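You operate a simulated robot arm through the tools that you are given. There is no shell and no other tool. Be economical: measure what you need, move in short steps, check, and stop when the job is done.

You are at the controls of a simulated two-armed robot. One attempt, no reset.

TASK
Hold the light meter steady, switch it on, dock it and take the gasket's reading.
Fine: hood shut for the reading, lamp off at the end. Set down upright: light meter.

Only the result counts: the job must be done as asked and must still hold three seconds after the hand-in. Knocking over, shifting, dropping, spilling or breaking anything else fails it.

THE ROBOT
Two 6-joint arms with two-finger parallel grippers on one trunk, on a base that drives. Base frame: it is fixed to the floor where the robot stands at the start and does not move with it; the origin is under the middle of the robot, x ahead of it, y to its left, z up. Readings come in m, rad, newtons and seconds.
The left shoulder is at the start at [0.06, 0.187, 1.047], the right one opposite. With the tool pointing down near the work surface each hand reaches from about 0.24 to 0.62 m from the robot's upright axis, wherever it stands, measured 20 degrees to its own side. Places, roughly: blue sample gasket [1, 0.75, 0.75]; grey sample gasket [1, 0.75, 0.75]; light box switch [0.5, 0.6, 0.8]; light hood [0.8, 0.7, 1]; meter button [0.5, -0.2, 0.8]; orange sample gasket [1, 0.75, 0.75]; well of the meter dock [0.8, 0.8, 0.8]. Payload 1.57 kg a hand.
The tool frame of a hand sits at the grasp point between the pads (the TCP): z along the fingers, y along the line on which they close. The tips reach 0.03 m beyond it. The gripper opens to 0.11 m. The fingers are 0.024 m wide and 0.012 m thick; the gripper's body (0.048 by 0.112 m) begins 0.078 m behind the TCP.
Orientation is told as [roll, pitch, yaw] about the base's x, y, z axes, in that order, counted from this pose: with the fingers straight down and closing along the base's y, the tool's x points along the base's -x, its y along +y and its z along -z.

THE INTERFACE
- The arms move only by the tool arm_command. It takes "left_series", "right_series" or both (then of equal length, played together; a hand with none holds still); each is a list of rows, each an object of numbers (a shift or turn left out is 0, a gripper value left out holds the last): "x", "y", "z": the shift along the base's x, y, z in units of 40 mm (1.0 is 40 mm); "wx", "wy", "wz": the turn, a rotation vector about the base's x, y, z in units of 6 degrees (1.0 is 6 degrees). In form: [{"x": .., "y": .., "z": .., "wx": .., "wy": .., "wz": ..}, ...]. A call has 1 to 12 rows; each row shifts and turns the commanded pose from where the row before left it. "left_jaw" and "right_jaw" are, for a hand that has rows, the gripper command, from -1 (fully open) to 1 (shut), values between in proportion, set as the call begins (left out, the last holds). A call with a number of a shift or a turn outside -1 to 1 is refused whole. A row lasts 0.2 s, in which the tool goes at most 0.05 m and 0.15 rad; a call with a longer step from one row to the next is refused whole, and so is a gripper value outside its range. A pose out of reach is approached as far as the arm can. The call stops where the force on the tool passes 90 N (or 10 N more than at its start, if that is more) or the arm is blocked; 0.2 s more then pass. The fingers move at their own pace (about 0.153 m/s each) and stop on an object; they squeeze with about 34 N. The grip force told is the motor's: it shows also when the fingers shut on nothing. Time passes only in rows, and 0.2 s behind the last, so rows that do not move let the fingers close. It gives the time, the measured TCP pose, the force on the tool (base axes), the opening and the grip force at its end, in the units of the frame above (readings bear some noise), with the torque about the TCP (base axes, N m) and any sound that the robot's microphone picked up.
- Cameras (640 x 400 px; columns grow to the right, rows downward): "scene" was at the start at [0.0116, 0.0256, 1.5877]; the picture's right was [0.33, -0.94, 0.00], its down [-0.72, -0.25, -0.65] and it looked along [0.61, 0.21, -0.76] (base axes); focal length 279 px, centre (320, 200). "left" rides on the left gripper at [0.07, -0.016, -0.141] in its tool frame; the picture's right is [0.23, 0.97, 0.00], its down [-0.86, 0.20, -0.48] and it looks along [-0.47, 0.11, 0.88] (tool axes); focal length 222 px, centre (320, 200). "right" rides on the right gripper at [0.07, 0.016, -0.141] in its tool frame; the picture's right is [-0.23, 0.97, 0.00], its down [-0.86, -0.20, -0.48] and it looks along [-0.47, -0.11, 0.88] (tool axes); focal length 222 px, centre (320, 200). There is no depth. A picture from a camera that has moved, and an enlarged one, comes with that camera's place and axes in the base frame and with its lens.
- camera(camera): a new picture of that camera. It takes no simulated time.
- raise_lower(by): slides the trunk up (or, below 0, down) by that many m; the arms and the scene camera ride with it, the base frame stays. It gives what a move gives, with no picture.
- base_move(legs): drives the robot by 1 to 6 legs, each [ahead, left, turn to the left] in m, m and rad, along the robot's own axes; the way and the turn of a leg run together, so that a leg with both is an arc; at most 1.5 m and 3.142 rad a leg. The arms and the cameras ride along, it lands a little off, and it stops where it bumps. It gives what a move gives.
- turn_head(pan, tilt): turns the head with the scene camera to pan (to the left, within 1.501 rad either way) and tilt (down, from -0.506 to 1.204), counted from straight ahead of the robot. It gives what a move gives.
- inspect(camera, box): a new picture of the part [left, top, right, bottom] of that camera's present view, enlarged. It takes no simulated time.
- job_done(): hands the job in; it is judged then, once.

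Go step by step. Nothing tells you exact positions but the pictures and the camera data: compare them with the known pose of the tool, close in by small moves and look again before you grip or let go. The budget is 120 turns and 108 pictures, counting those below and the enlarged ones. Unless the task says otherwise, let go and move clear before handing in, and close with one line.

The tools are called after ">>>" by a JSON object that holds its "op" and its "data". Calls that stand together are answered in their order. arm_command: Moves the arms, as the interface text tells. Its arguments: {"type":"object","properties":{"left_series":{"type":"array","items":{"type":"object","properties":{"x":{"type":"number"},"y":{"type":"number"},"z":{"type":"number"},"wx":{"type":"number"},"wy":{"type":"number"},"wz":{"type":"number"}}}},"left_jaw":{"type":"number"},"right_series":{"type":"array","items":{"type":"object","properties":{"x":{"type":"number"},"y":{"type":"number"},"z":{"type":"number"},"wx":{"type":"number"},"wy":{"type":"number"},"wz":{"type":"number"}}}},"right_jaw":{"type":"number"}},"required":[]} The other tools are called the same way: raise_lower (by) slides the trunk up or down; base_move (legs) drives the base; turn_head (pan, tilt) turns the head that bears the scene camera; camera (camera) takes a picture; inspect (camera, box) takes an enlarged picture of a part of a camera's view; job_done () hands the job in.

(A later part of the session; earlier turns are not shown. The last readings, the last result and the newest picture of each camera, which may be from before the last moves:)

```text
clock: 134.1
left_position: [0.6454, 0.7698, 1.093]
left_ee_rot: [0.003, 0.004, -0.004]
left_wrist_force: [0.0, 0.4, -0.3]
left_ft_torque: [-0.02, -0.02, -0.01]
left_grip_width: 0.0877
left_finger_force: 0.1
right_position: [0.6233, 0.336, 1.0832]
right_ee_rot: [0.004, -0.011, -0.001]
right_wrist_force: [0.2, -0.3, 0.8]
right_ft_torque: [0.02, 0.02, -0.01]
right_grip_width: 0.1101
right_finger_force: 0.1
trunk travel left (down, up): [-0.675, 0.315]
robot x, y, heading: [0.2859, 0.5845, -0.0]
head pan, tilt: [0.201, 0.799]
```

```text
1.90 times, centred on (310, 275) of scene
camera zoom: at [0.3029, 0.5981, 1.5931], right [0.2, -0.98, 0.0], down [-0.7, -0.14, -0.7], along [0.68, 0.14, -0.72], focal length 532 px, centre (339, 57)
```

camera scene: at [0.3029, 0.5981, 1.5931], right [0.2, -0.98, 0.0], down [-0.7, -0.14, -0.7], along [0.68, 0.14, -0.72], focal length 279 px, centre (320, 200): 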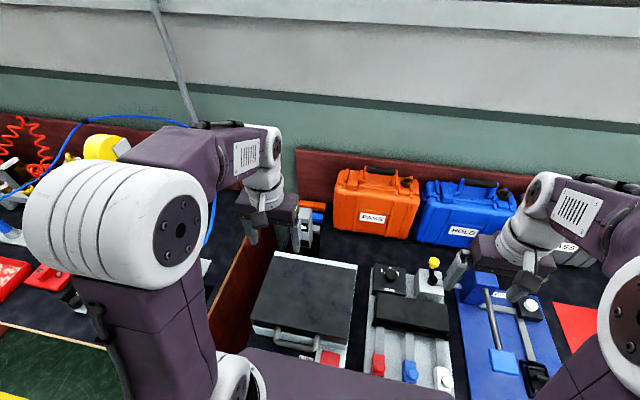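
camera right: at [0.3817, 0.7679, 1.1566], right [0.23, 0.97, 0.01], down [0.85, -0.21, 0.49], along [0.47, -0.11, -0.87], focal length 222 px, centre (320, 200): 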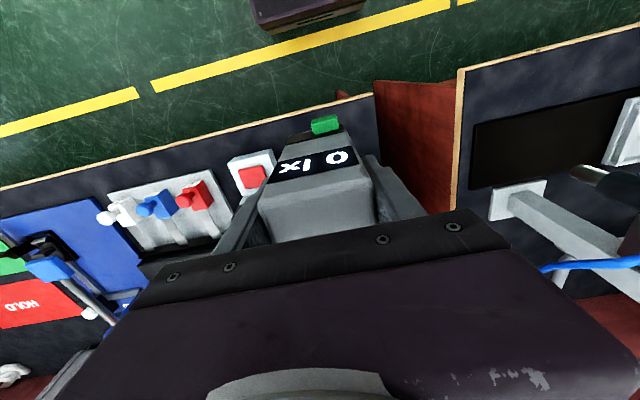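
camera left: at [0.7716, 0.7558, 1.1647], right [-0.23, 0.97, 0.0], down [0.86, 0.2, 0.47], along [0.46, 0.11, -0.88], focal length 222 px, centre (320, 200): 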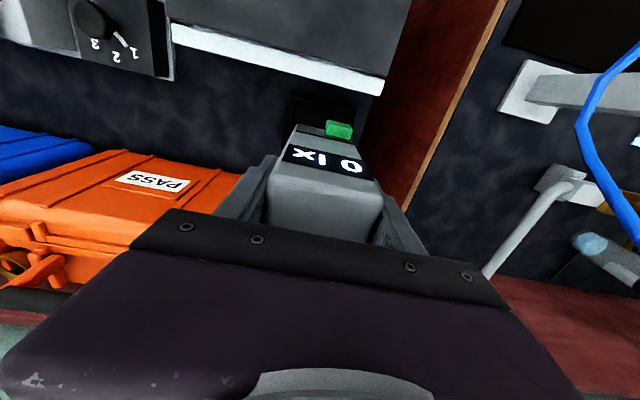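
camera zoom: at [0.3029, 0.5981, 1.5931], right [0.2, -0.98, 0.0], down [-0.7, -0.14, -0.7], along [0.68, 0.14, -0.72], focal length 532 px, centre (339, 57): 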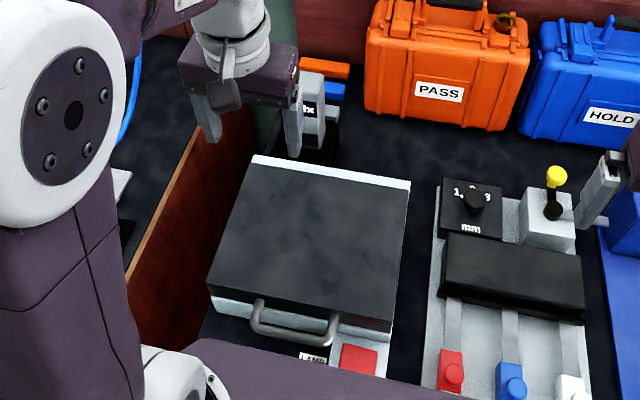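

Now back out a bit and switch off the lamp with the right hand (fingers shut).

>>> {"op": "base_move", "data": {"legs": [[-0.18, 0, 0]]}}

>>> {"op": "arm_command", "data": {"right_series": [{"x": 0.22, "y": 0.98}, {"x": 0.22, "y": 0.98}, {"x": 0.22, "y": 0.98}, {"x": 0.22, "y": 0.98}, {"x": 0.22, "y": 0.98}, {"x": 0.22, "y": 0.98}, {"x": 0.22, "y": 0.98}, {"z": -1}, {"z": -1}, {"z": -1}, {"z": -1}, {"z": -1}], "right_jaw": 1}}

>>> {"op": "inspect", "data": {"camera": "right", "box": [220, 40, 420, 240]}}

```text
clock: 135.6
left_position: [0.467, 0.7693, 1.0922]
left_ee_rot: [0.002, 0.008, -0.003]
left_wrist_force: [0.4, 0.7, 0.0]
left_ft_torque: [0.02, 0.02, 0.04]
left_grip_width: 0.0879
left_finger_force: 0.1
right_position: [0.4434, 0.3349, 1.0829]
right_ee_rot: [0.004, -0.01, -0.005]
right_wrist_force: [0.5, -0.4, -0.1]
right_ft_torque: [-0.01, 0.02, 0.0]
right_grip_width: 0.1101
right_finger_force: 0.1
trunk travel left (down, up): [-0.675, 0.315]
robot x, y, heading: [0.1034, 0.5818, -0.008]
head pan, tilt: [0.201, 0.799]
```

```text
clock: 138.2
left_position: [0.4654, 0.7699, 1.0929]
left_ee_rot: [0.002, 0.007, -0.005]
left_wrist_force: [-0.1, 0.5, 0.0]
left_ft_torque: [0.02, 0.01, 0.01]
left_grip_width: 0.0879
left_finger_force: 0.0
right_position: [0.5054, 0.6104, 0.8835]
right_ee_rot: [0.004, -0.012, -0.003]
right_wrist_force: [-0.5, 0.0, 0.4]
right_ft_torque: [0.01, 0.02, -0.03]
right_grip_width: 0.0
right_finger_force: 21.0
trunk travel left (down, up): [-0.675, 0.315]
robot x, y, heading: [0.1034, 0.5846, -0.002]
head pan, tilt: [0.201, 0.799]
```

```text
2.00 times, centred on (320, 140) of right
camera zoom: at [0.4337, 0.6269, 1.0238], right [0.23, 0.97, 0.01], down [0.85, -0.2, 0.49], along [0.47, -0.11, -0.87], focal length 444 px, centre (320, 320)
```

zoom: 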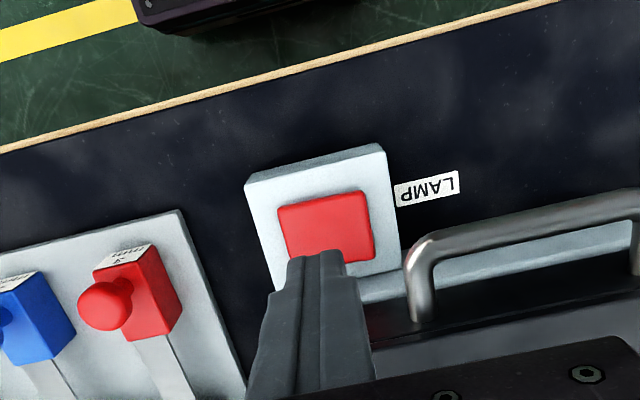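

>>> {"op": "arm_command", "data": {"right_series": [{"y": 0.07, "z": -0.8}, {"z": -0.6}, {"z": -0.2}, {"z": -0.1}, {"z": -0.1}, {"z": -0.05}]}}

>>> {"op": "arm_command", "data": {"right_series": [{"z": 0.3}, {"z": 0.6}, {"z": 1}]}}

```text
clock: 139.6
left_position: [0.4627, 0.769, 1.0952]
left_ee_rot: [0.001, 0.003, -0.006]
left_wrist_force: [-0.4, -0.1, -0.4]
left_ft_torque: [0.01, 0.01, -0.01]
left_grip_width: 0.0881
left_finger_force: 0.0
right_position: [0.5051, 0.6132, 0.8141]
right_ee_rot: [0.008, -0.024, -0.003]
right_wrist_force: [3.7, -5.3, 62.1]
right_ft_torque: [-0.12, 0.56, 0.23]
right_grip_width: 0.0001
right_finger_force: 21.6
trunk travel left (down, up): [-0.675, 0.315]
robot x, y, heading: [0.1038, 0.5818, -0.008]
head pan, tilt: [0.201, 0.799]
heard: click
```

```text
clock: 140.4
left_position: [0.466, 0.7692, 1.0931]
left_ee_rot: [0.005, 0.006, -0.005]
left_wrist_force: [0.9, 0.3, 0.2]
left_ft_torque: [0.0, 0.01, 0.0]
left_grip_width: 0.088
left_finger_force: 0.0
right_position: [0.5055, 0.6125, 0.8849]
right_ee_rot: [0.004, -0.008, -0.005]
right_wrist_force: [0.0, -0.8, 0.3]
right_ft_torque: [-0.01, 0.02, -0.02]
right_grip_width: 0.0002
right_finger_force: 20.9
trunk travel left (down, up): [-0.675, 0.315]
robot x, y, heading: [0.1031, 0.5842, -0.011]
head pan, tilt: [0.201, 0.799]
heard: click
```

Two clicks this time, so I'll check the meter's display for the lamp state.

>>> {"op": "arm_command", "data": {"right_series": [{"z": 1}, {"z": 1}, {"z": 1}, {"z": 1}, {"y": -0.9}, {"y": -0.9}, {"y": -0.9}, {"y": -0.9}], "left_series": [{"y": 0.6}, {"y": 0.6}, {"y": 0.6}, {"y": 0.6}, {"y": 0.6}, {"y": 0.6}, {}, {}]}}

>>> {"op": "camera", "data": {"camera": "scene"}}

>>> {"op": "inspect", "data": {"camera": "scene", "box": [280, 130, 360, 230]}}

```text
clock: 142.2
left_position: [0.4646, 0.9134, 1.0929]
left_ee_rot: [0.004, 0.006, -0.006]
left_wrist_force: [0.0, 0.4, 0.5]
left_ft_torque: [0.02, 0.03, -0.07]
left_grip_width: 0.088
left_finger_force: 0.0
right_position: [0.5054, 0.4648, 1.0457]
right_ee_rot: [0.006, -0.011, -0.004]
right_wrist_force: [0.3, -1.1, -0.3]
right_ft_torque: [0.02, -0.01, 0.03]
right_grip_width: 0.0
right_finger_force: 21.2
trunk travel left (down, up): [-0.675, 0.315]
robot x, y, heading: [0.1056, 0.5827, -0.008]
head pan, tilt: [0.201, 0.799]
```

```text
19 pictures are left
camera scene: at [0.1226, 0.5971, 1.5932], right [0.19, -0.98, 0.0], down [-0.7, -0.14, -0.7], along [0.68, 0.14, -0.72], focal length 279 px, centre (320, 200)
```

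scene: 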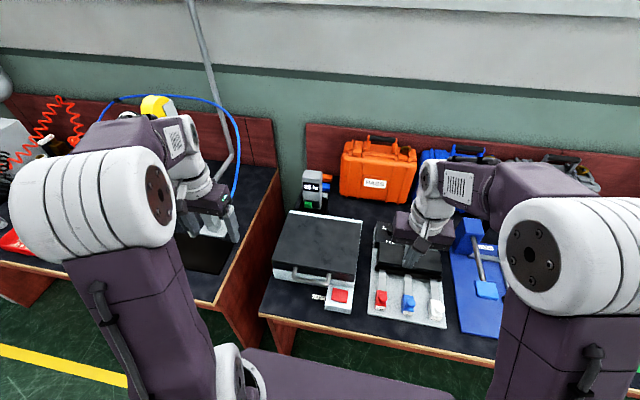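

```text
4.00 times, centred on (320, 180) of scene
camera zoom: at [0.1226, 0.5971, 1.5932], right [0.19, -0.98, 0.0], down [-0.7, -0.14, -0.7], along [0.68, 0.14, -0.72], focal length 1116 px, centre (320, 280)
```

zoom: 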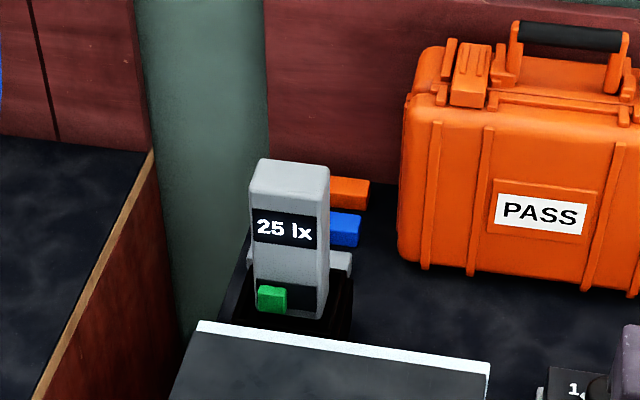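

Still 25 lx, and two clicks suggest it toggled off and on again. I'll press once more in finer steps, listening.

>>> {"op": "arm_command", "data": {"right_series": [{"y": 0.93}, {"y": 0.93}, {"y": 0.93}, {"y": 0.93}, {"z": -1}, {"z": -1}, {"z": -1}, {"z": -1}, {"z": -1}, {"z": -0.5}]}}

>>> {"op": "inspect", "data": {"camera": "right", "box": [220, 40, 420, 240]}}

```text
clock: 144.4
left_position: [0.4648, 0.9144, 1.0911]
left_ee_rot: [0.005, 0.007, -0.004]
left_wrist_force: [-1.2, 1.0, -1.1]
left_ft_torque: [0.01, -0.01, 0.0]
left_grip_width: 0.088
left_finger_force: 0.1
right_position: [0.5052, 0.6153, 0.824]
right_ee_rot: [0.004, -0.012, -0.003]
right_wrist_force: [-0.5, 0.6, 0.2]
right_ft_torque: [0.01, 0.02, 0.01]
right_grip_width: 0.0001
right_finger_force: 21.1
trunk travel left (down, up): [-0.675, 0.315]
robot x, y, heading: [0.1047, 0.5827, -0.006]
head pan, tilt: [0.201, 0.799]
```

```text
2.00 times, centred on (320, 140) of right
camera zoom: at [0.4332, 0.6314, 0.9644], right [0.23, 0.97, 0.01], down [0.85, -0.21, 0.49], along [0.48, -0.11, -0.87], focal length 444 px, centre (320, 320)
```

zoom: 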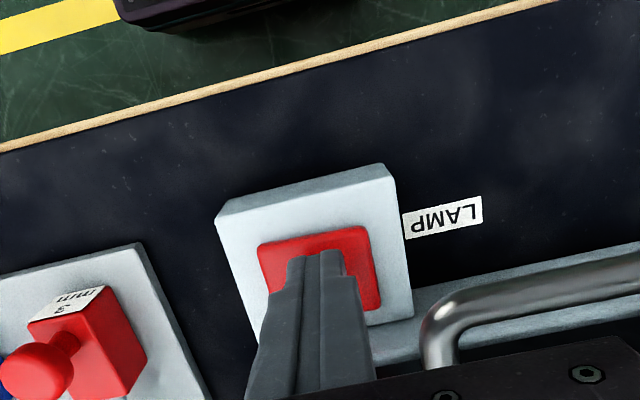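

>>> {"op": "arm_command", "data": {"right_series": [{"z": -0.1}]}}

>>> {"op": "arm_command", "data": {"right_series": [{"z": -0.1}]}}

>>> {"op": "arm_command", "data": {"right_series": [{"z": -0.07}]}}

```text
clock: 144.8
left_position: [0.4647, 0.9141, 1.0915]
left_ee_rot: [0.002, 0.009, -0.006]
left_wrist_force: [0.1, 0.7, -0.1]
left_ft_torque: [-0.02, 0.02, 0.0]
left_grip_width: 0.088
left_finger_force: 0.0
right_position: [0.505, 0.6169, 0.8199]
right_ee_rot: [0.004, -0.011, -0.002]
right_wrist_force: [-0.2, -0.3, 0.3]
right_ft_torque: [0.0, 0.0, -0.01]
right_grip_width: 0.0001
right_finger_force: 21.2
trunk travel left (down, up): [-0.675, 0.315]
robot x, y, heading: [0.1031, 0.5816, -0.005]
head pan, tilt: [0.201, 0.799]
```

```text
clock: 145.2
left_position: [0.4647, 0.9146, 1.0932]
left_ee_rot: [0.001, 0.009, -0.005]
left_wrist_force: [-0.4, -0.1, -0.3]
left_ft_torque: [0.01, -0.01, -0.04]
left_grip_width: 0.0882
left_finger_force: 0.0
right_position: [0.5046, 0.6153, 0.8164]
right_ee_rot: [0.003, -0.01, -0.004]
right_wrist_force: [-0.4, -0.7, 0.7]
right_ft_torque: [0.0, 0.02, 0.04]
right_grip_width: 0.0004
right_finger_force: 21.1
trunk travel left (down, up): [-0.675, 0.315]
robot x, y, heading: [0.1036, 0.5834, -0.01]
head pan, tilt: [0.201, 0.799]
```

```text
clock: 145.6
left_position: [0.4648, 0.9147, 1.093]
left_ee_rot: [0.005, 0.006, -0.005]
left_wrist_force: [0.1, -0.2, -0.5]
left_ft_torque: [0.02, -0.03, -0.02]
left_grip_width: 0.0879
left_finger_force: 0.0
right_position: [0.5046, 0.6167, 0.8152]
right_ee_rot: [0.005, -0.012, -0.003]
right_wrist_force: [0.3, -0.1, 6.7]
right_ft_torque: [0.02, 0.05, -0.07]
right_grip_width: 0.0001
right_finger_force: 21.2
trunk travel left (down, up): [-0.675, 0.315]
robot x, y, heading: [0.103, 0.5828, 0.001]
head pan, tilt: [0.201, 0.799]
heard: click
```

A single click at 6.7 N. Check the display before lifting.

>>> {"op": "inspect", "data": {"camera": "scene", "box": [280, 130, 360, 230]}}

>>> {"op": "arm_command", "data": {"right_series": [{"z": 0.1}, {"z": 0.1}, {"z": 0.3}, {"z": 0.5}]}}

>>> {"op": "inspect", "data": {"camera": "scene", "box": [280, 130, 360, 230]}}

```text
4.00 times, centred on (320, 180) of scene
camera zoom: at [0.1218, 0.5988, 1.5933], right [0.19, -0.98, 0.0], down [-0.7, -0.14, -0.7], along [0.68, 0.14, -0.72], focal length 1116 px, centre (320, 280)
```

zoom: 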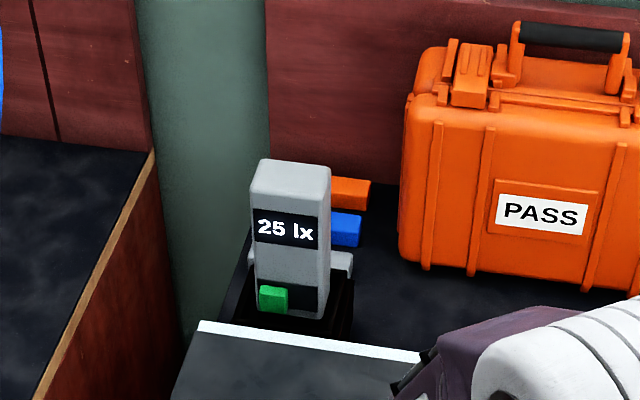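

```text
clock: 146.6
left_position: [0.4654, 0.914, 1.0929]
left_ee_rot: [0.003, 0.005, -0.006]
left_wrist_force: [0.0, -0.5, 0.1]
left_ft_torque: [0.02, 0.01, 0.03]
left_grip_width: 0.088
left_finger_force: 0.1
right_position: [0.5037, 0.6177, 0.8546]
right_ee_rot: [0.004, -0.011, -0.003]
right_wrist_force: [0.2, -0.5, -0.5]
right_ft_torque: [0.06, -0.02, -0.01]
right_grip_width: 0.0002
right_finger_force: 21.5
trunk travel left (down, up): [-0.675, 0.315]
robot x, y, heading: [0.1044, 0.5847, -0.003]
head pan, tilt: [0.201, 0.799]
heard: click
```

```text
4.00 times, centred on (320, 180) of scene
camera zoom: at [0.1219, 0.5987, 1.5931], right [0.19, -0.98, 0.0], down [-0.7, -0.14, -0.7], along [0.68, 0.14, -0.72], focal length 1116 px, centre (320, 280)
```

zoom: 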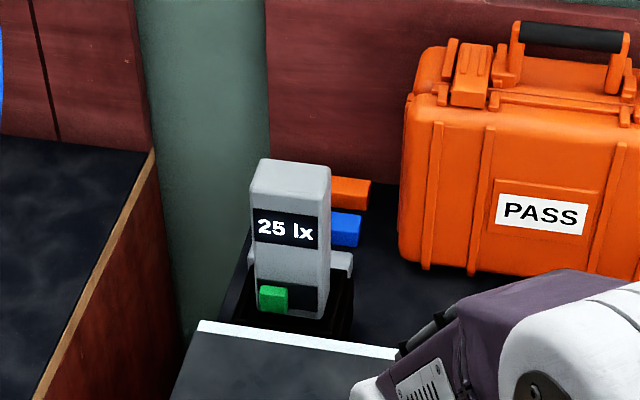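

The reading display holds at 25 lx, so it can't tell me the lamp state. By press count (3) the lamp should be on now; one more clean press and release, then I'll verify by lifting the hood a crack.

>>> {"op": "arm_command", "data": {"right_series": [{"z": -0.9}, {"z": -0.2}, {}, {"z": 0.8}, {"z": 1}, {"z": 1}, {"z": 1}, {"z": 1}, {"y": -1}, {"y": -1}, {"y": -1}, {"y": -1}]}}

>>> {"op": "inspect", "data": {"camera": "scene", "box": [260, 150, 380, 320]}}

```text
clock: 149.2
left_position: [0.4641, 0.9132, 1.0912]
left_ee_rot: [0.004, 0.007, -0.005]
left_wrist_force: [-0.2, -0.8, 0.5]
left_ft_torque: [0.0, 0.0, -0.03]
left_grip_width: 0.088
left_finger_force: 0.0
right_position: [0.5058, 0.4577, 1.0035]
right_ee_rot: [0.004, -0.011, -0.003]
right_wrist_force: [-0.5, -0.3, 0.2]
right_ft_torque: [-0.02, 0.01, -0.01]
right_grip_width: 0.0
right_finger_force: 21.8
trunk travel left (down, up): [-0.675, 0.315]
robot x, y, heading: [0.1052, 0.5817, -0.005]
head pan, tilt: [0.201, 0.799]
heard: click, click
```

```text
2.35 times, centred on (320, 235) of scene
camera zoom: at [0.1226, 0.597, 1.5932], right [0.19, -0.98, 0.0], down [-0.7, -0.14, -0.7], along [0.68, 0.14, -0.72], focal length 657 px, centre (320, 118)
```

zoom: 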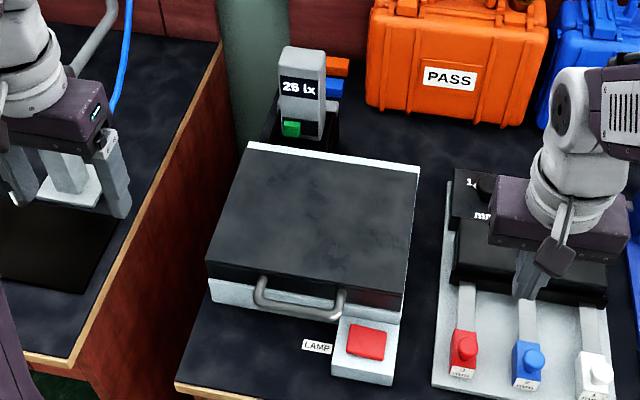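

>>> {"op": "inspect", "data": {"camera": "scene", "box": [295, 160, 335, 200]}}

>>> {"op": "arm_command", "data": {"left_series": [{"wz": -1}, {"wz": -1}, {"wz": -1}, {"wz": -1}, {"wz": -1}, {"wz": -1}, {"wz": -1}, {"wz": -1}, {"wz": -1}, {"wz": -1}, {"wz": -1}, {"wz": -1}], "left_jaw": 0.45}}

>>> {"op": "arm_command", "data": {"left_series": [{"wz": -1}, {"wz": -1}, {"wz": -1}, {"y": -0.85, "x": 0.2}, {"y": -0.85, "x": 0.2}, {"y": -0.85, "x": 0.2}, {"y": -0.85, "x": 0.2}, {"y": -0.85, "x": 0.2}, {"y": -0.85, "x": 0.2}]}}

```text
10.00 times, centred on (315, 180) of scene
camera zoom: at [0.1226, 0.597, 1.5932], right [0.19, -0.98, 0.0], down [-0.7, -0.14, -0.7], along [0.68, 0.14, -0.72], focal length 2791 px, centre (370, 400)
```

zoom: 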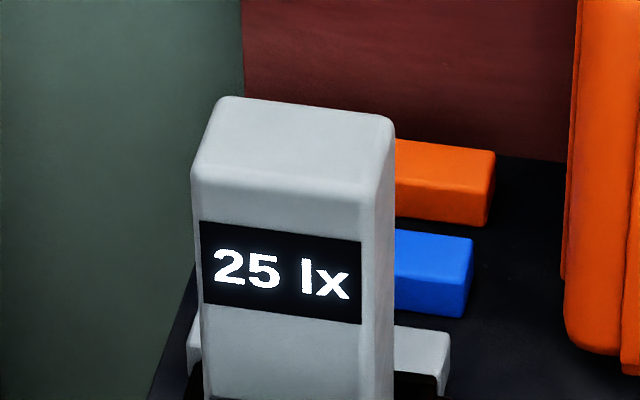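

```text
clock: 151.8
left_position: [0.4666, 0.9148, 1.094]
left_ee_rot: [0.004, 0.007, -1.264]
left_wrist_force: [0.0, -0.4, -0.5]
left_ft_torque: [0.02, -0.02, 0.03]
left_grip_width: 0.0303
left_finger_force: 0.0
right_position: [0.5072, 0.4592, 1.0041]
right_ee_rot: [0.004, -0.012, -0.003]
right_wrist_force: [-0.6, -0.4, 0.0]
right_ft_torque: [0.0, 0.05, 0.01]
right_grip_width: 0.0
right_finger_force: 21.1
trunk travel left (down, up): [-0.675, 0.315]
robot x, y, heading: [0.1038, 0.5797, -0.003]
head pan, tilt: [0.201, 0.799]
```

```text
clock: 153.8
left_position: [0.5151, 0.7074, 1.0927]
left_ee_rot: [0.003, 0.006, -1.573]
left_wrist_force: [0.6, -0.6, -0.2]
left_ft_torque: [0.05, 0.01, 0.03]
left_grip_width: 0.0301
left_finger_force: 0.1
right_position: [0.5063, 0.4585, 1.004]
right_ee_rot: [0.006, -0.011, -0.004]
right_wrist_force: [0.1, 0.5, -0.2]
right_ft_torque: [0.0, -0.01, 0.01]
right_grip_width: 0.0
right_finger_force: 21.7
trunk travel left (down, up): [-0.675, 0.315]
robot x, y, heading: [0.1029, 0.5835, -0.003]
head pan, tilt: [0.201, 0.799]
```

Descend over the handle along the same vertical path used before.

>>> {"op": "arm_command", "data": {"left_series": [{"z": -1, "x": -0.02, "y": 0.04}, {"z": -1}, {"z": -1}, {"z": -1}, {"z": -1}]}}

>>> {"op": "camera", "data": {"camera": "left"}}

```text
clock: 155.0
left_position: [0.5161, 0.711, 0.893]
left_ee_rot: [0.005, 0.007, -1.578]
left_wrist_force: [0.0, -0.2, -0.5]
left_ft_torque: [-0.02, 0.01, -0.02]
left_grip_width: 0.0303
left_finger_force: 0.1
right_position: [0.5076, 0.4596, 1.0036]
right_ee_rot: [0.003, -0.011, -0.004]
right_wrist_force: [-0.1, -0.5, 0.5]
right_ft_torque: [0.0, 0.03, 0.01]
right_grip_width: 0.0002
right_finger_force: 20.9
trunk travel left (down, up): [-0.675, 0.315]
robot x, y, heading: [0.1032, 0.5823, -0.001]
head pan, tilt: [0.201, 0.799]
```

```text
12 pictures are left
camera left: at [0.4989, 0.7801, 1.034], right [0.97, 0.22, 0.0], down [0.19, -0.86, 0.47], along [0.11, -0.46, -0.88], focal length 222 px, centre (320, 200)
```

left: 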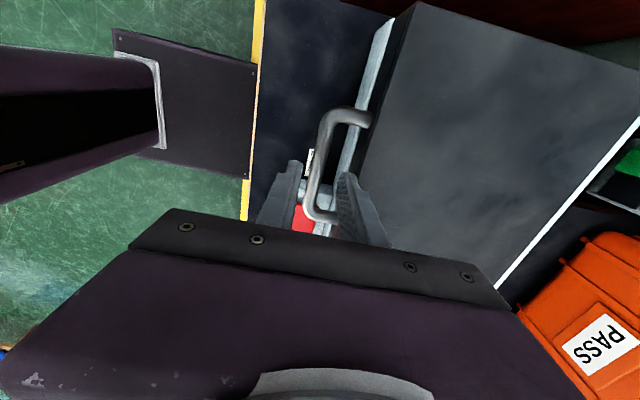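

>>> {"op": "arm_command", "data": {"left_series": [{"z": -0.75, "x": -0.05}, {"z": -0.75}, {}]}}

>>> {"op": "arm_command", "data": {"left_series": [{}, {}, {}], "left_jaw": 1}}

>>> {"op": "arm_command", "data": {"left_series": [{"z": 0.4}, {"z": 0.4}, {"z": 0.4}, {"z": 0.3, "x": 0.03}]}}

>>> {"op": "inspect", "data": {"camera": "scene", "box": [250, 170, 390, 320]}}

```text
clock: 155.8
left_position: [0.5106, 0.7103, 0.8355]
left_ee_rot: [0.002, 0.007, -1.577]
left_wrist_force: [0.4, 0.8, 0.1]
left_ft_torque: [0.0, -0.02, -0.01]
left_grip_width: 0.0304
left_finger_force: 0.0
right_position: [0.5059, 0.4584, 1.0036]
right_ee_rot: [0.003, -0.011, -0.003]
right_wrist_force: [-0.1, 0.0, -0.3]
right_ft_torque: [0.01, 0.0, -0.01]
right_grip_width: 0.0
right_finger_force: 21.3
trunk travel left (down, up): [-0.675, 0.315]
robot x, y, heading: [0.1055, 0.5867, -0.005]
head pan, tilt: [0.201, 0.799]
```

```text
clock: 156.6
left_position: [0.5151, 0.7093, 0.8343]
left_ee_rot: [0.008, 0.007, -1.575]
left_wrist_force: [21.4, 3.2, 13.3]
left_ft_torque: [0.13, -0.11, -0.52]
left_grip_width: 0.0137
left_finger_force: 30.9
right_position: [0.5076, 0.4592, 1.0031]
right_ee_rot: [0.004, -0.009, -0.004]
right_wrist_force: [0.2, 0.1, -0.9]
right_ft_torque: [0.01, -0.01, 0.0]
right_grip_width: 0.0001
right_finger_force: 21.1
trunk travel left (down, up): [-0.675, 0.315]
robot x, y, heading: [0.104, 0.5826, -0.002]
head pan, tilt: [0.201, 0.799]
```

```text
clock: 157.6
left_position: [0.5188, 0.7093, 0.8909]
left_ee_rot: [0.006, 0.004, -1.576]
left_wrist_force: [28.4, -6.6, -9.3]
left_ft_torque: [-0.51, -0.1, -0.49]
left_grip_width: 0.0137
left_finger_force: 29.5
right_position: [0.5115, 0.4595, 1.0016]
right_ee_rot: [0.004, -0.003, -0.005]
right_wrist_force: [0.2, -0.7, -0.1]
right_ft_torque: [0.01, 0.03, 0.0]
right_grip_width: 0.0001
right_finger_force: 21.7
trunk travel left (down, up): [-0.675, 0.315]
robot x, y, heading: [0.1056, 0.5839, -0.005]
head pan, tilt: [0.201, 0.799]
```

```text
2.67 times, centred on (320, 245) of scene
camera zoom: at [0.1311, 0.5975, 1.5929], right [0.19, -0.98, 0.0], down [-0.71, -0.14, -0.69], along [0.68, 0.14, -0.72], focal length 744 px, centre (320, 80)
```

zoom: 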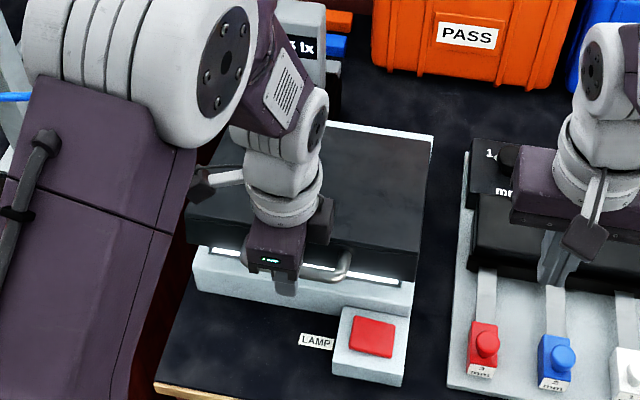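

The pane glows through the crack: the lamp is still on. With the hood cracked I can watch it, so I'll press again and look while holding.

>>> {"op": "arm_command", "data": {"right_series": [{"y": 0.96, "x": -0.04}, {"y": 0.96, "x": -0.04}, {"y": 0.96, "x": -0.04}, {"y": 0.96}, {"z": -1}, {"z": -1}, {"z": -1}, {"z": -1}, {"z": -0.3}]}}

>>> {"op": "arm_command", "data": {"right_series": [{"z": -0.1}, {"z": -0.1}, {"z": -0.1}]}}

>>> {"op": "inspect", "data": {"camera": "scene", "box": [250, 170, 390, 320]}}

```text
clock: 159.1
left_position: [0.5198, 0.7105, 0.8893]
left_ee_rot: [0.018, 0.003, -1.575]
left_wrist_force: [18.2, -1.5, -18.5]
left_ft_torque: [0.36, -0.57, -0.95]
left_grip_width: 0.0138
left_finger_force: 30.5
right_position: [0.5038, 0.6124, 0.9294]
right_ee_rot: [0.011, -0.017, 0.0]
right_wrist_force: [2.6, -5.5, 12.5]
right_ft_torque: [1.1, 0.08, -0.18]
right_grip_width: 0.0002
right_finger_force: 21.0
trunk travel left (down, up): [-0.675, 0.315]
robot x, y, heading: [0.0993, 0.5821, -0.007]
head pan, tilt: [0.201, 0.799]
stopped in row 7 (left hand): the force on the tool passed its limit (the readings are from after the stop); the commanded pose is now the measured one
```

```text
clock: 159.6
left_position: [0.5189, 0.7098, 0.887]
left_ee_rot: [0.017, 0.007, -1.572]
left_wrist_force: [9.6, -3.3, -9.5]
left_ft_torque: [-0.07, -0.35, -0.9]
left_grip_width: 0.0137
left_finger_force: 30.6
right_position: [0.5032, 0.6147, 0.9263]
right_ee_rot: [0.013, -0.022, 0.004]
right_wrist_force: [0.4, -1.2, 6.3]
right_ft_torque: [0.54, 0.1, -0.02]
right_grip_width: 0.0
right_finger_force: 21.4
trunk travel left (down, up): [-0.675, 0.315]
robot x, y, heading: [0.1048, 0.5839, -0.007]
head pan, tilt: [0.201, 0.799]
stopped in row 2 (left hand): the force on the tool passed its limit (the readings are from after the stop); the commanded pose is now the measured one
```

```text
2.67 times, centred on (320, 245) of scene
camera zoom: at [0.1245, 0.5978, 1.5931], right [0.19, -0.98, 0.0], down [-0.7, -0.14, -0.7], along [0.68, 0.13, -0.72], focal length 744 px, centre (320, 80)
```

zoom: 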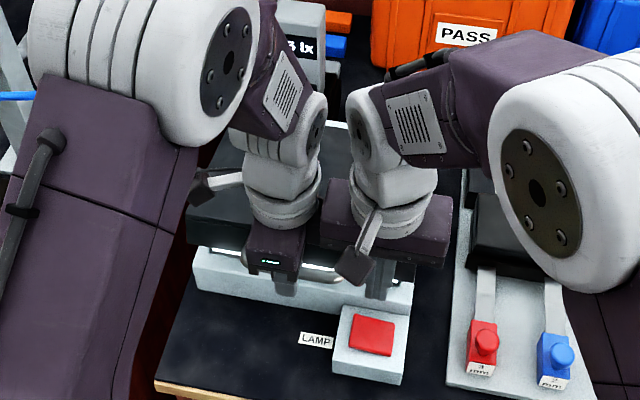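

The hands touch, so I back the right off. The display changed with the hood cracked, so it is live. I'll shut the hood again.

>>> {"op": "arm_command", "data": {"right_series": [{"y": -0.4, "z": 0.5}, {"y": -0.9, "z": 0.5}, {"y": -0.9, "z": 0.5}, {"y": -0.9}, {"y": -0.9}]}}

>>> {"op": "arm_command", "data": {"left_series": [{"z": -0.4}, {"z": -0.4}, {"z": -0.4}, {"z": -0.2}]}}

>>> {"op": "arm_command", "data": {"left_series": [{"z": -0.1}]}}

```text
clock: 160.8
left_position: [0.5189, 0.71, 0.8874]
left_ee_rot: [0.012, 0.007, -1.567]
left_wrist_force: [13.4, -9.2, -3.7]
left_ft_torque: [0.69, -0.11, -0.71]
left_grip_width: 0.0138
left_finger_force: 30.0
right_position: [0.5042, 0.4521, 0.9845]
right_ee_rot: [0.014, -0.018, 0.006]
right_wrist_force: [0.3, 1.1, 0.9]
right_ft_torque: [0.01, -0.04, 0.02]
right_grip_width: 0.0
right_finger_force: 21.4
trunk travel left (down, up): [-0.675, 0.315]
robot x, y, heading: [0.1048, 0.5807, -0.005]
head pan, tilt: [0.201, 0.799]
```

```text
clock: 161.8
left_position: [0.5158, 0.71, 0.8334]
left_ee_rot: [0.019, 0.005, -1.566]
left_wrist_force: [6.8, -6.7, 19.9]
left_ft_torque: [0.08, -0.08, -0.76]
left_grip_width: 0.014
left_finger_force: 30.4
right_position: [0.5012, 0.4511, 0.9868]
right_ee_rot: [0.013, -0.023, 0.004]
right_wrist_force: [-1.1, 0.2, -0.3]
right_ft_torque: [-0.01, 0.02, -0.01]
right_grip_width: 0.0002
right_finger_force: 21.1
trunk travel left (down, up): [-0.675, 0.315]
robot x, y, heading: [0.1022, 0.5814, -0.007]
head pan, tilt: [0.201, 0.799]
```

```text
clock: 162.2
left_position: [0.5154, 0.7107, 0.829]
left_ee_rot: [0.015, 0.004, -1.567]
left_wrist_force: [5.6, -0.5, 23.9]
left_ft_torque: [0.04, 0.0, -0.71]
left_grip_width: 0.014
left_finger_force: 30.1
right_position: [0.5028, 0.4532, 0.9862]
right_ee_rot: [0.01, -0.022, 0.005]
right_wrist_force: [0.2, -0.6, -0.2]
right_ft_torque: [0.0, -0.02, 0.0]
right_grip_width: 0.0001
right_finger_force: 21.3
trunk travel left (down, up): [-0.675, 0.315]
robot x, y, heading: [0.1029, 0.5855, -0.005]
head pan, tilt: [0.201, 0.799]
```

Hood down again. Release and lift away.

>>> {"op": "arm_command", "data": {"left_series": [{"z": 0.08}, {}, {}], "left_jaw": 0.45}}

>>> {"op": "arm_command", "data": {"left_series": [{"z": 0.5}, {"z": 0.8}, {"z": 1}, {"z": 1}, {"z": 1}, {"z": 1}, {"y": 1}, {"y": 1}, {"y": 1}, {"y": 1}, {"y": 1}]}}

>>> {"op": "inspect", "data": {"camera": "scene", "box": [260, 150, 380, 320]}}

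```text
clock: 163.0
left_position: [0.5154, 0.7117, 0.8296]
left_ee_rot: [0.011, 0.006, -1.567]
left_wrist_force: [0.3, 0.3, -0.1]
left_ft_torque: [-0.01, -0.01, 0.02]
left_grip_width: 0.0303
left_finger_force: 0.1
right_position: [0.5033, 0.453, 0.9865]
right_ee_rot: [0.012, -0.019, 0.005]
right_wrist_force: [0.0, 0.3, -0.4]
right_ft_torque: [0.0, 0.0, -0.05]
right_grip_width: 0.0
right_finger_force: 21.7
trunk travel left (down, up): [-0.675, 0.315]
robot x, y, heading: [0.1045, 0.5817, -0.002]
head pan, tilt: [0.201, 0.799]
```

```text
clock: 165.4
left_position: [0.5153, 0.9134, 1.0431]
left_ee_rot: [0.01, 0.003, -1.568]
left_wrist_force: [1.2, 0.2, 0.2]
left_ft_torque: [-0.03, 0.0, -0.01]
left_grip_width: 0.0303
left_finger_force: 0.0
right_position: [0.5028, 0.453, 0.9864]
right_ee_rot: [0.011, -0.021, 0.004]
right_wrist_force: [-0.2, -0.3, 0.8]
right_ft_torque: [-0.02, 0.02, 0.01]
right_grip_width: 0.0
right_finger_force: 21.0
trunk travel left (down, up): [-0.675, 0.315]
robot x, y, heading: [0.1037, 0.5805, -0.005]
head pan, tilt: [0.201, 0.799]
```

```text
2.35 times, centred on (320, 235) of scene
camera zoom: at [0.1229, 0.6, 1.5931], right [0.19, -0.98, 0.0], down [-0.7, -0.14, -0.7], along [0.68, 0.13, -0.72], focal length 657 px, centre (320, 118)
```

zoom: 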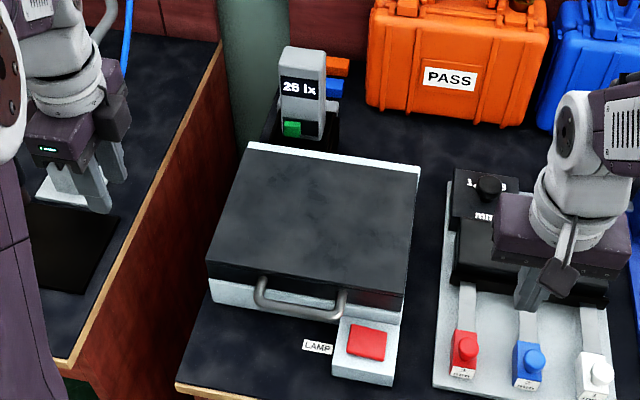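

The meter reads 25 lx again with the hood shut. Now press the switch and hold it about 2 s, watching the live display.

>>> {"op": "arm_command", "data": {"right_series": [{"y": 0.99}, {"y": 0.99}, {"y": 0.99}, {"y": 0.99}, {"z": -1}, {"z": -1}, {"z": -1}, {"z": -1}]}}

>>> {"op": "arm_command", "data": {"right_series": [{"z": -0.1}, {"z": -0.1}, {"z": -0.1}, {"z": -0.05}, {}, {}, {}, {}, {}, {}, {}, {}]}}

>>> {"op": "inspect", "data": {"camera": "scene", "box": [295, 160, 335, 200]}}

```text
clock: 167.2
left_position: [0.5163, 0.9123, 1.0422]
left_ee_rot: [0.013, 0.006, -1.567]
left_wrist_force: [0.5, 0.2, 0.0]
left_ft_torque: [0.0, 0.02, 0.02]
left_grip_width: 0.0302
left_finger_force: 0.2
right_position: [0.5026, 0.6129, 0.8282]
right_ee_rot: [0.013, -0.021, 0.005]
right_wrist_force: [0.2, 0.0, 0.8]
right_ft_torque: [0.02, 0.01, 0.04]
right_grip_width: 0.0
right_finger_force: 21.0
trunk travel left (down, up): [-0.675, 0.315]
robot x, y, heading: [0.1041, 0.5833, -0.001]
head pan, tilt: [0.201, 0.799]
```

```text
clock: 169.8
left_position: [0.5144, 0.9117, 1.0446]
left_ee_rot: [0.016, 0.006, -1.567]
left_wrist_force: [0.6, -0.3, 0.7]
left_ft_torque: [0.03, 0.04, 0.01]
left_grip_width: 0.0304
left_finger_force: 0.1
right_position: [0.5015, 0.6137, 0.8151]
right_ee_rot: [0.015, -0.025, 0.005]
right_wrist_force: [9.1, 0.1, 47.5]
right_ft_torque: [0.07, 0.16, 0.05]
right_grip_width: 0.0
right_finger_force: 20.6
trunk travel left (down, up): [-0.675, 0.315]
robot x, y, heading: [0.1049, 0.5851, -0.005]
head pan, tilt: [0.201, 0.799]
heard: click
```

```text
10.00 times, centred on (315, 180) of scene
camera zoom: at [0.1191, 0.5982, 1.5933], right [0.19, -0.98, 0.0], down [-0.7, -0.14, -0.7], along [0.69, 0.14, -0.72], focal length 2791 px, centre (370, 400)
```

zoom: 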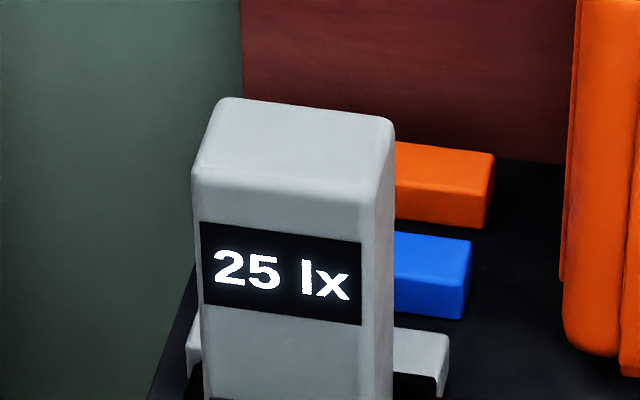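

Display unchanged while pressed at the centre, so these presses don't toggle it. The red key is ~5 cm wide and may be a rocker; I'll press its far (+x) end.

>>> {"op": "arm_command", "data": {"right_series": [{"z": 0.3}, {"z": 0.4}, {"x": 0.47}, {}, {"z": -0.3}, {"z": -0.2}, {"z": -0.1}, {"z": -0.1}, {"z": -0.05}, {}, {}]}}

>>> {"op": "inspect", "data": {"camera": "scene", "box": [295, 160, 335, 200]}}

```text
clock: 172.2
left_position: [0.5129, 0.9116, 1.046]
left_ee_rot: [0.017, 0.004, -1.566]
left_wrist_force: [0.3, -0.1, 0.8]
left_ft_torque: [-0.04, -0.03, 0.01]
left_grip_width: 0.0304
left_finger_force: 0.1
right_position: [0.5216, 0.6133, 0.8166]
right_ee_rot: [0.017, -0.032, 0.006]
right_wrist_force: [6.7, -4.3, 59.5]
right_ft_torque: [-0.12, 0.42, 0.03]
right_grip_width: 0.0
right_finger_force: 21.0
trunk travel left (down, up): [-0.675, 0.315]
robot x, y, heading: [0.1051, 0.5797, -0.006]
head pan, tilt: [0.201, 0.799]
heard: click, click
```

```text
10.00 times, centred on (315, 180) of scene
camera zoom: at [0.1168, 0.5971, 1.5937], right [0.19, -0.98, 0.0], down [-0.7, -0.14, -0.7], along [0.69, 0.14, -0.71], focal length 2791 px, centre (370, 400)
```

zoom: 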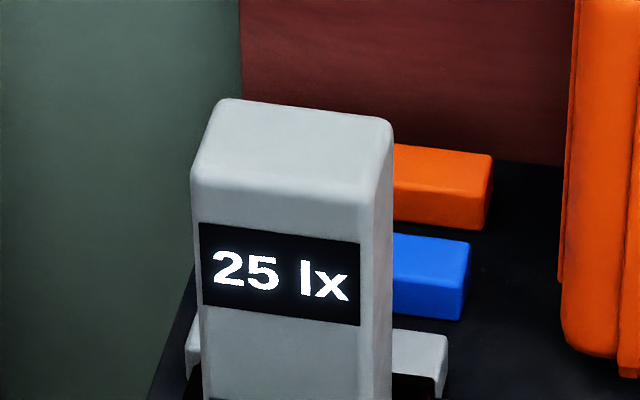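

Still inconclusive; I need to see the lamp directly while pressing. I'll lift the right hand, crack the hood again with the left hand gripping farther left on the handle to leave room.

>>> {"op": "arm_command", "data": {"right_series": [{"z": 0.4}, {"z": 1}, {"z": 1}, {"z": 0.6}, {"x": -0.4, "y": -1}, {"y": -1}, {"y": -1}]}}

>>> {"op": "arm_command", "data": {"left_series": [{"y": -0.86}, {"y": -0.86}, {"y": -0.86}, {"y": -0.86}, {"y": -0.86}, {"z": -0.9}, {"z": -0.9}, {"z": -0.9}, {"z": -0.9}]}}

>>> {"op": "camera", "data": {"camera": "left"}}

```text
clock: 173.8
left_position: [0.5155, 0.9122, 1.0437]
left_ee_rot: [0.013, 0.007, -1.567]
left_wrist_force: [0.3, 0.5, 0.2]
left_ft_torque: [-0.01, 0.0, -0.02]
left_grip_width: 0.0303
left_finger_force: 0.1
right_position: [0.5045, 0.4904, 0.9308]
right_ee_rot: [0.012, -0.021, 0.002]
right_wrist_force: [0.0, -0.5, -0.3]
right_ft_torque: [0.03, 0.0, 0.0]
right_grip_width: 0.0
right_finger_force: 21.7
trunk travel left (down, up): [-0.675, 0.315]
robot x, y, heading: [0.106, 0.5826, -0.001]
head pan, tilt: [0.201, 0.799]
heard: click
```

```text
clock: 175.8
left_position: [0.5156, 0.7377, 0.8992]
left_ee_rot: [0.013, 0.007, -1.566]
left_wrist_force: [0.3, -0.1, -0.4]
left_ft_torque: [0.0, 0.05, 0.06]
left_grip_width: 0.0305
left_finger_force: 0.0
right_position: [0.5064, 0.492, 0.9293]
right_ee_rot: [0.013, -0.019, 0.005]
right_wrist_force: [-1.1, 0.1, -0.6]
right_ft_torque: [-0.01, 0.0, 0.0]
right_grip_width: 0.0001
right_finger_force: 21.0
trunk travel left (down, up): [-0.675, 0.315]
robot x, y, heading: [0.1041, 0.5831, -0.006]
head pan, tilt: [0.201, 0.799]
```

```text
6 pictures are left
camera left: at [0.4968, 0.8081, 1.0403], right [0.97, 0.23, 0.01], down [0.2, -0.86, 0.48], along [0.12, -0.46, -0.88], focal length 222 px, centre (320, 200)
```

left: 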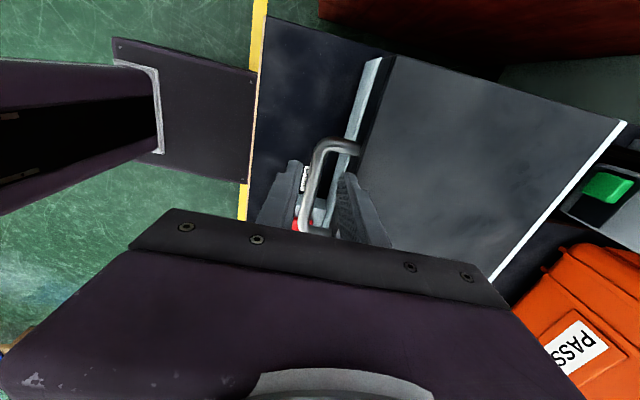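

>>> {"op": "arm_command", "data": {"left_series": [{"y": -0.25}, {"z": -0.6}, {"z": -0.6}, {"z": -0.45}, {}]}}

>>> {"op": "arm_command", "data": {"left_series": [{}, {}, {}], "left_jaw": 1}}

>>> {"op": "arm_command", "data": {"left_series": [{"z": 0.4}, {"z": 0.4}, {"z": 0.4}, {"z": 0.4, "x": 0.05}]}}

>>> {"op": "inspect", "data": {"camera": "scene", "box": [270, 150, 380, 310]}}

```text
clock: 177.0
left_position: [0.5166, 0.7298, 0.8336]
left_ee_rot: [0.016, 0.005, -1.567]
left_wrist_force: [-0.2, -1.1, -0.1]
left_ft_torque: [-0.02, 0.04, 0.0]
left_grip_width: 0.0304
left_finger_force: 0.0
right_position: [0.5063, 0.4925, 0.9308]
right_ee_rot: [0.012, -0.022, 0.006]
right_wrist_force: [-0.6, 0.0, -0.6]
right_ft_torque: [-0.03, 0.01, -0.04]
right_grip_width: 0.0
right_finger_force: 20.9
trunk travel left (down, up): [-0.675, 0.315]
robot x, y, heading: [0.1043, 0.5858, -0.003]
head pan, tilt: [0.201, 0.799]
```

```text
clock: 177.8
left_position: [0.5168, 0.7302, 0.8347]
left_ee_rot: [0.012, 0.004, -1.567]
left_wrist_force: [-1.9, -1.1, -0.9]
left_ft_torque: [0.21, -0.02, -0.77]
left_grip_width: 0.0135
left_finger_force: 30.1
right_position: [0.5047, 0.4921, 0.9301]
right_ee_rot: [0.014, -0.021, 0.006]
right_wrist_force: [0.3, -0.1, -0.2]
right_ft_torque: [-0.03, 0.01, -0.02]
right_grip_width: 0.0
right_finger_force: 20.7
trunk travel left (down, up): [-0.675, 0.315]
robot x, y, heading: [0.1052, 0.585, -0.006]
head pan, tilt: [0.201, 0.799]
```

```text
clock: 178.8
left_position: [0.5206, 0.7297, 0.8973]
left_ee_rot: [0.015, 0.006, -1.568]
left_wrist_force: [3.0, -0.4, -3.1]
left_ft_torque: [-0.18, -0.08, -0.7]
left_grip_width: 0.0141
left_finger_force: 30.6
right_position: [0.5055, 0.4915, 0.9309]
right_ee_rot: [0.011, -0.02, 0.006]
right_wrist_force: [0.9, -0.1, 0.6]
right_ft_torque: [0.01, 0.0, -0.02]
right_grip_width: 0.0
right_finger_force: 21.4
trunk travel left (down, up): [-0.675, 0.315]
robot x, y, heading: [0.1019, 0.5823, -0.006]
head pan, tilt: [0.201, 0.799]
```

```text
2.50 times, centred on (325, 230) of scene
camera zoom: at [0.124, 0.5986, 1.5931], right [0.19, -0.98, 0.0], down [-0.7, -0.14, -0.7], along [0.68, 0.13, -0.72], focal length 698 px, centre (308, 125)
```

zoom: 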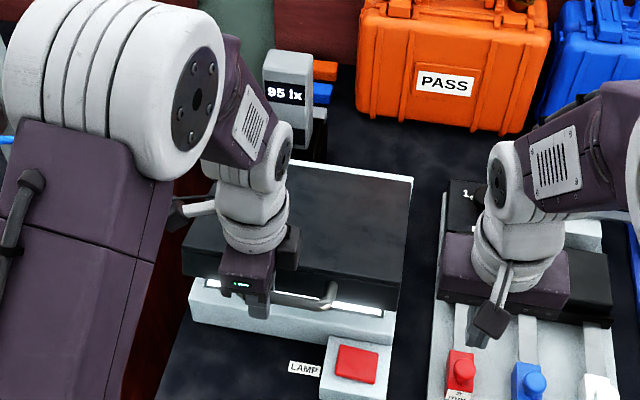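

The display shows 95 lx with the hood cracked (live), and the lamp is on. Press now with the hood cracked and look while pressed.

>>> {"op": "arm_command", "data": {"right_series": [{"y": 1}, {"y": 1}, {"y": 1}, {"z": -0.9}, {"z": -0.9}, {"z": -0.75}]}}

>>> {"op": "arm_command", "data": {"right_series": [{"z": -0.1}, {"z": -0.1}, {"z": -0.1}, {"z": -0.05}, {}]}}

>>> {"op": "inspect", "data": {"camera": "scene", "box": [270, 150, 380, 310]}}

```text
clock: 180.2
left_position: [0.5188, 0.729, 0.8961]
left_ee_rot: [0.014, 0.006, -1.567]
left_wrist_force: [6.8, -3.3, -4.8]
left_ft_torque: [-0.23, 0.02, -0.74]
left_grip_width: 0.0138
left_finger_force: 30.9
right_position: [0.5069, 0.6116, 0.8264]
right_ee_rot: [0.012, -0.02, 0.007]
right_wrist_force: [-0.3, 0.2, -0.3]
right_ft_torque: [-0.01, 0.03, -0.03]
right_grip_width: 0.0001
right_finger_force: 21.1
trunk travel left (down, up): [-0.675, 0.315]
robot x, y, heading: [0.109, 0.5834, -0.008]
head pan, tilt: [0.201, 0.799]
```

```text
clock: 181.4
left_position: [0.5191, 0.7302, 0.8978]
left_ee_rot: [0.016, 0.006, -1.569]
left_wrist_force: [16.4, -1.2, -22.3]
left_ft_torque: [-0.09, -0.13, -0.72]
left_grip_width: 0.0143
left_finger_force: 30.3
right_position: [0.506, 0.6131, 0.8154]
right_ee_rot: [0.015, -0.024, 0.003]
right_wrist_force: [-7.0, -2.9, 45.1]
right_ft_torque: [0.64, 0.68, 0.1]
right_grip_width: 0.0
right_finger_force: 21.3
trunk travel left (down, up): [-0.675, 0.315]
robot x, y, heading: [0.1058, 0.5801, -0.007]
head pan, tilt: [0.201, 0.799]
heard: click
```

```text
2.50 times, centred on (325, 230) of scene
camera zoom: at [0.1228, 0.598, 1.5936], right [0.19, -0.98, 0.0], down [-0.7, -0.14, -0.7], along [0.68, 0.14, -0.72], focal length 698 px, centre (308, 125)
```

zoom: 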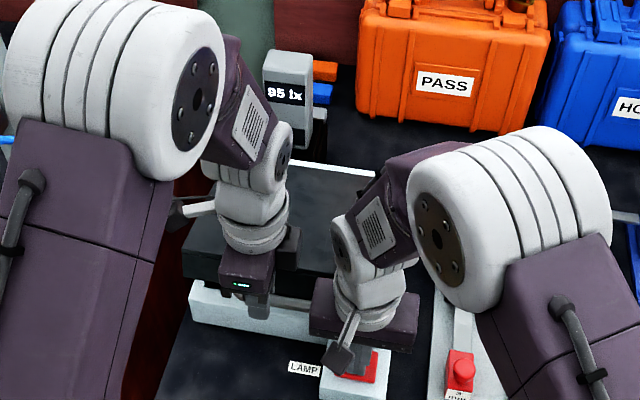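

While pressed, the glow vanished (lamp off) and the display held its value; on release it clicks back on. So this is a rocker that I've been pressing at its centre. I'll press one end (−y) and listen for a click that doesn't come back.

>>> {"op": "arm_command", "data": {"right_series": [{"z": 0.4}, {"z": 0.4}, {"y": -0.43}, {}]}}

>>> {"op": "arm_command", "data": {"right_series": [{"z": -0.4}, {"z": -0.2}, {"z": -0.1}, {"z": -0.1}, {}]}}

>>> {"op": "arm_command", "data": {"right_series": [{"z": 0.3}, {"z": 0.4}, {}]}}

```text
clock: 182.4
left_position: [0.5199, 0.7297, 0.8968]
left_ee_rot: [0.014, 0.006, -1.568]
left_wrist_force: [2.3, -4.3, -3.8]
left_ft_torque: [-0.13, -0.01, -0.73]
left_grip_width: 0.0136
left_finger_force: 30.1
right_position: [0.5067, 0.5948, 0.8447]
right_ee_rot: [0.012, -0.019, 0.006]
right_wrist_force: [-0.6, 0.5, 0.2]
right_ft_torque: [0.02, -0.02, 0.02]
right_grip_width: 0.0002
right_finger_force: 21.6
trunk travel left (down, up): [-0.675, 0.315]
robot x, y, heading: [0.1027, 0.582, -0.007]
head pan, tilt: [0.201, 0.799]
heard: click
```

```text
clock: 183.6
left_position: [0.5182, 0.7304, 0.8971]
left_ee_rot: [0.012, 0.006, -1.567]
left_wrist_force: [3.8, -1.9, -4.3]
left_ft_torque: [-0.1, -0.02, -0.73]
left_grip_width: 0.0139
left_finger_force: 30.1
right_position: [0.5046, 0.5955, 0.8142]
right_ee_rot: [0.013, -0.022, 0.006]
right_wrist_force: [-0.2, -2.0, 8.0]
right_ft_torque: [0.03, 0.08, 0.01]
right_grip_width: 0.0
right_finger_force: 21.1
trunk travel left (down, up): [-0.675, 0.315]
robot x, y, heading: [0.1044, 0.5812, -0.008]
head pan, tilt: [0.201, 0.799]
```

```text
clock: 184.4
left_position: [0.5199, 0.7299, 0.8974]
left_ee_rot: [0.01, 0.006, -1.567]
left_wrist_force: [2.4, -2.6, -2.6]
left_ft_torque: [-0.03, -0.04, -0.72]
left_grip_width: 0.0137
left_finger_force: 30.3
right_position: [0.5037, 0.5938, 0.8419]
right_ee_rot: [0.013, -0.019, 0.005]
right_wrist_force: [0.2, -0.2, -0.4]
right_ft_torque: [-0.02, 0.01, 0.03]
right_grip_width: 0.0
right_finger_force: 21.4
trunk travel left (down, up): [-0.675, 0.315]
robot x, y, heading: [0.1056, 0.5821, -0.004]
head pan, tilt: [0.201, 0.799]
```

No click and a lower contact here: the −y end is the "on" side, already down, so +y is "off". First shut the hood again for a proper reading.

>>> {"op": "arm_command", "data": {"right_series": [{"z": 1}, {"z": 1}, {"y": -1}, {"y": -1}, {"y": -1}]}}

>>> {"op": "arm_command", "data": {"left_series": [{"z": -0.4}, {"z": -0.4}, {"z": -0.4}, {"z": -0.3}, {"z": -0.1}, {"z": -0.08}]}}

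```text
clock: 185.6
left_position: [0.5197, 0.7306, 0.8973]
left_ee_rot: [0.013, 0.005, -1.567]
left_wrist_force: [2.0, -3.0, -2.8]
left_ft_torque: [0.85, -0.08, -0.68]
left_grip_width: 0.0141
left_finger_force: 30.0
right_position: [0.5033, 0.4753, 0.9227]
right_ee_rot: [0.013, -0.02, 0.005]
right_wrist_force: [0.6, 0.8, 0.2]
right_ft_torque: [0.0, 0.0, -0.04]
right_grip_width: 0.0
right_finger_force: 21.5
trunk travel left (down, up): [-0.675, 0.315]
robot x, y, heading: [0.1053, 0.5824, -0.006]
head pan, tilt: [0.201, 0.799]
```

```text
clock: 187.0
left_position: [0.5164, 0.7288, 0.8319]
left_ee_rot: [0.018, 0.005, -1.568]
left_wrist_force: [-8.2, 0.8, 18.6]
left_ft_torque: [0.44, 0.11, -0.74]
left_grip_width: 0.0136
left_finger_force: 30.1
right_position: [0.5002, 0.4763, 0.9229]
right_ee_rot: [0.012, -0.023, 0.004]
right_wrist_force: [-0.5, -0.5, 0.0]
right_ft_torque: [0.03, -0.04, 0.0]
right_grip_width: 0.0
right_finger_force: 20.9
trunk travel left (down, up): [-0.675, 0.315]
robot x, y, heading: [0.1076, 0.578, -0.007]
head pan, tilt: [0.201, 0.799]
```

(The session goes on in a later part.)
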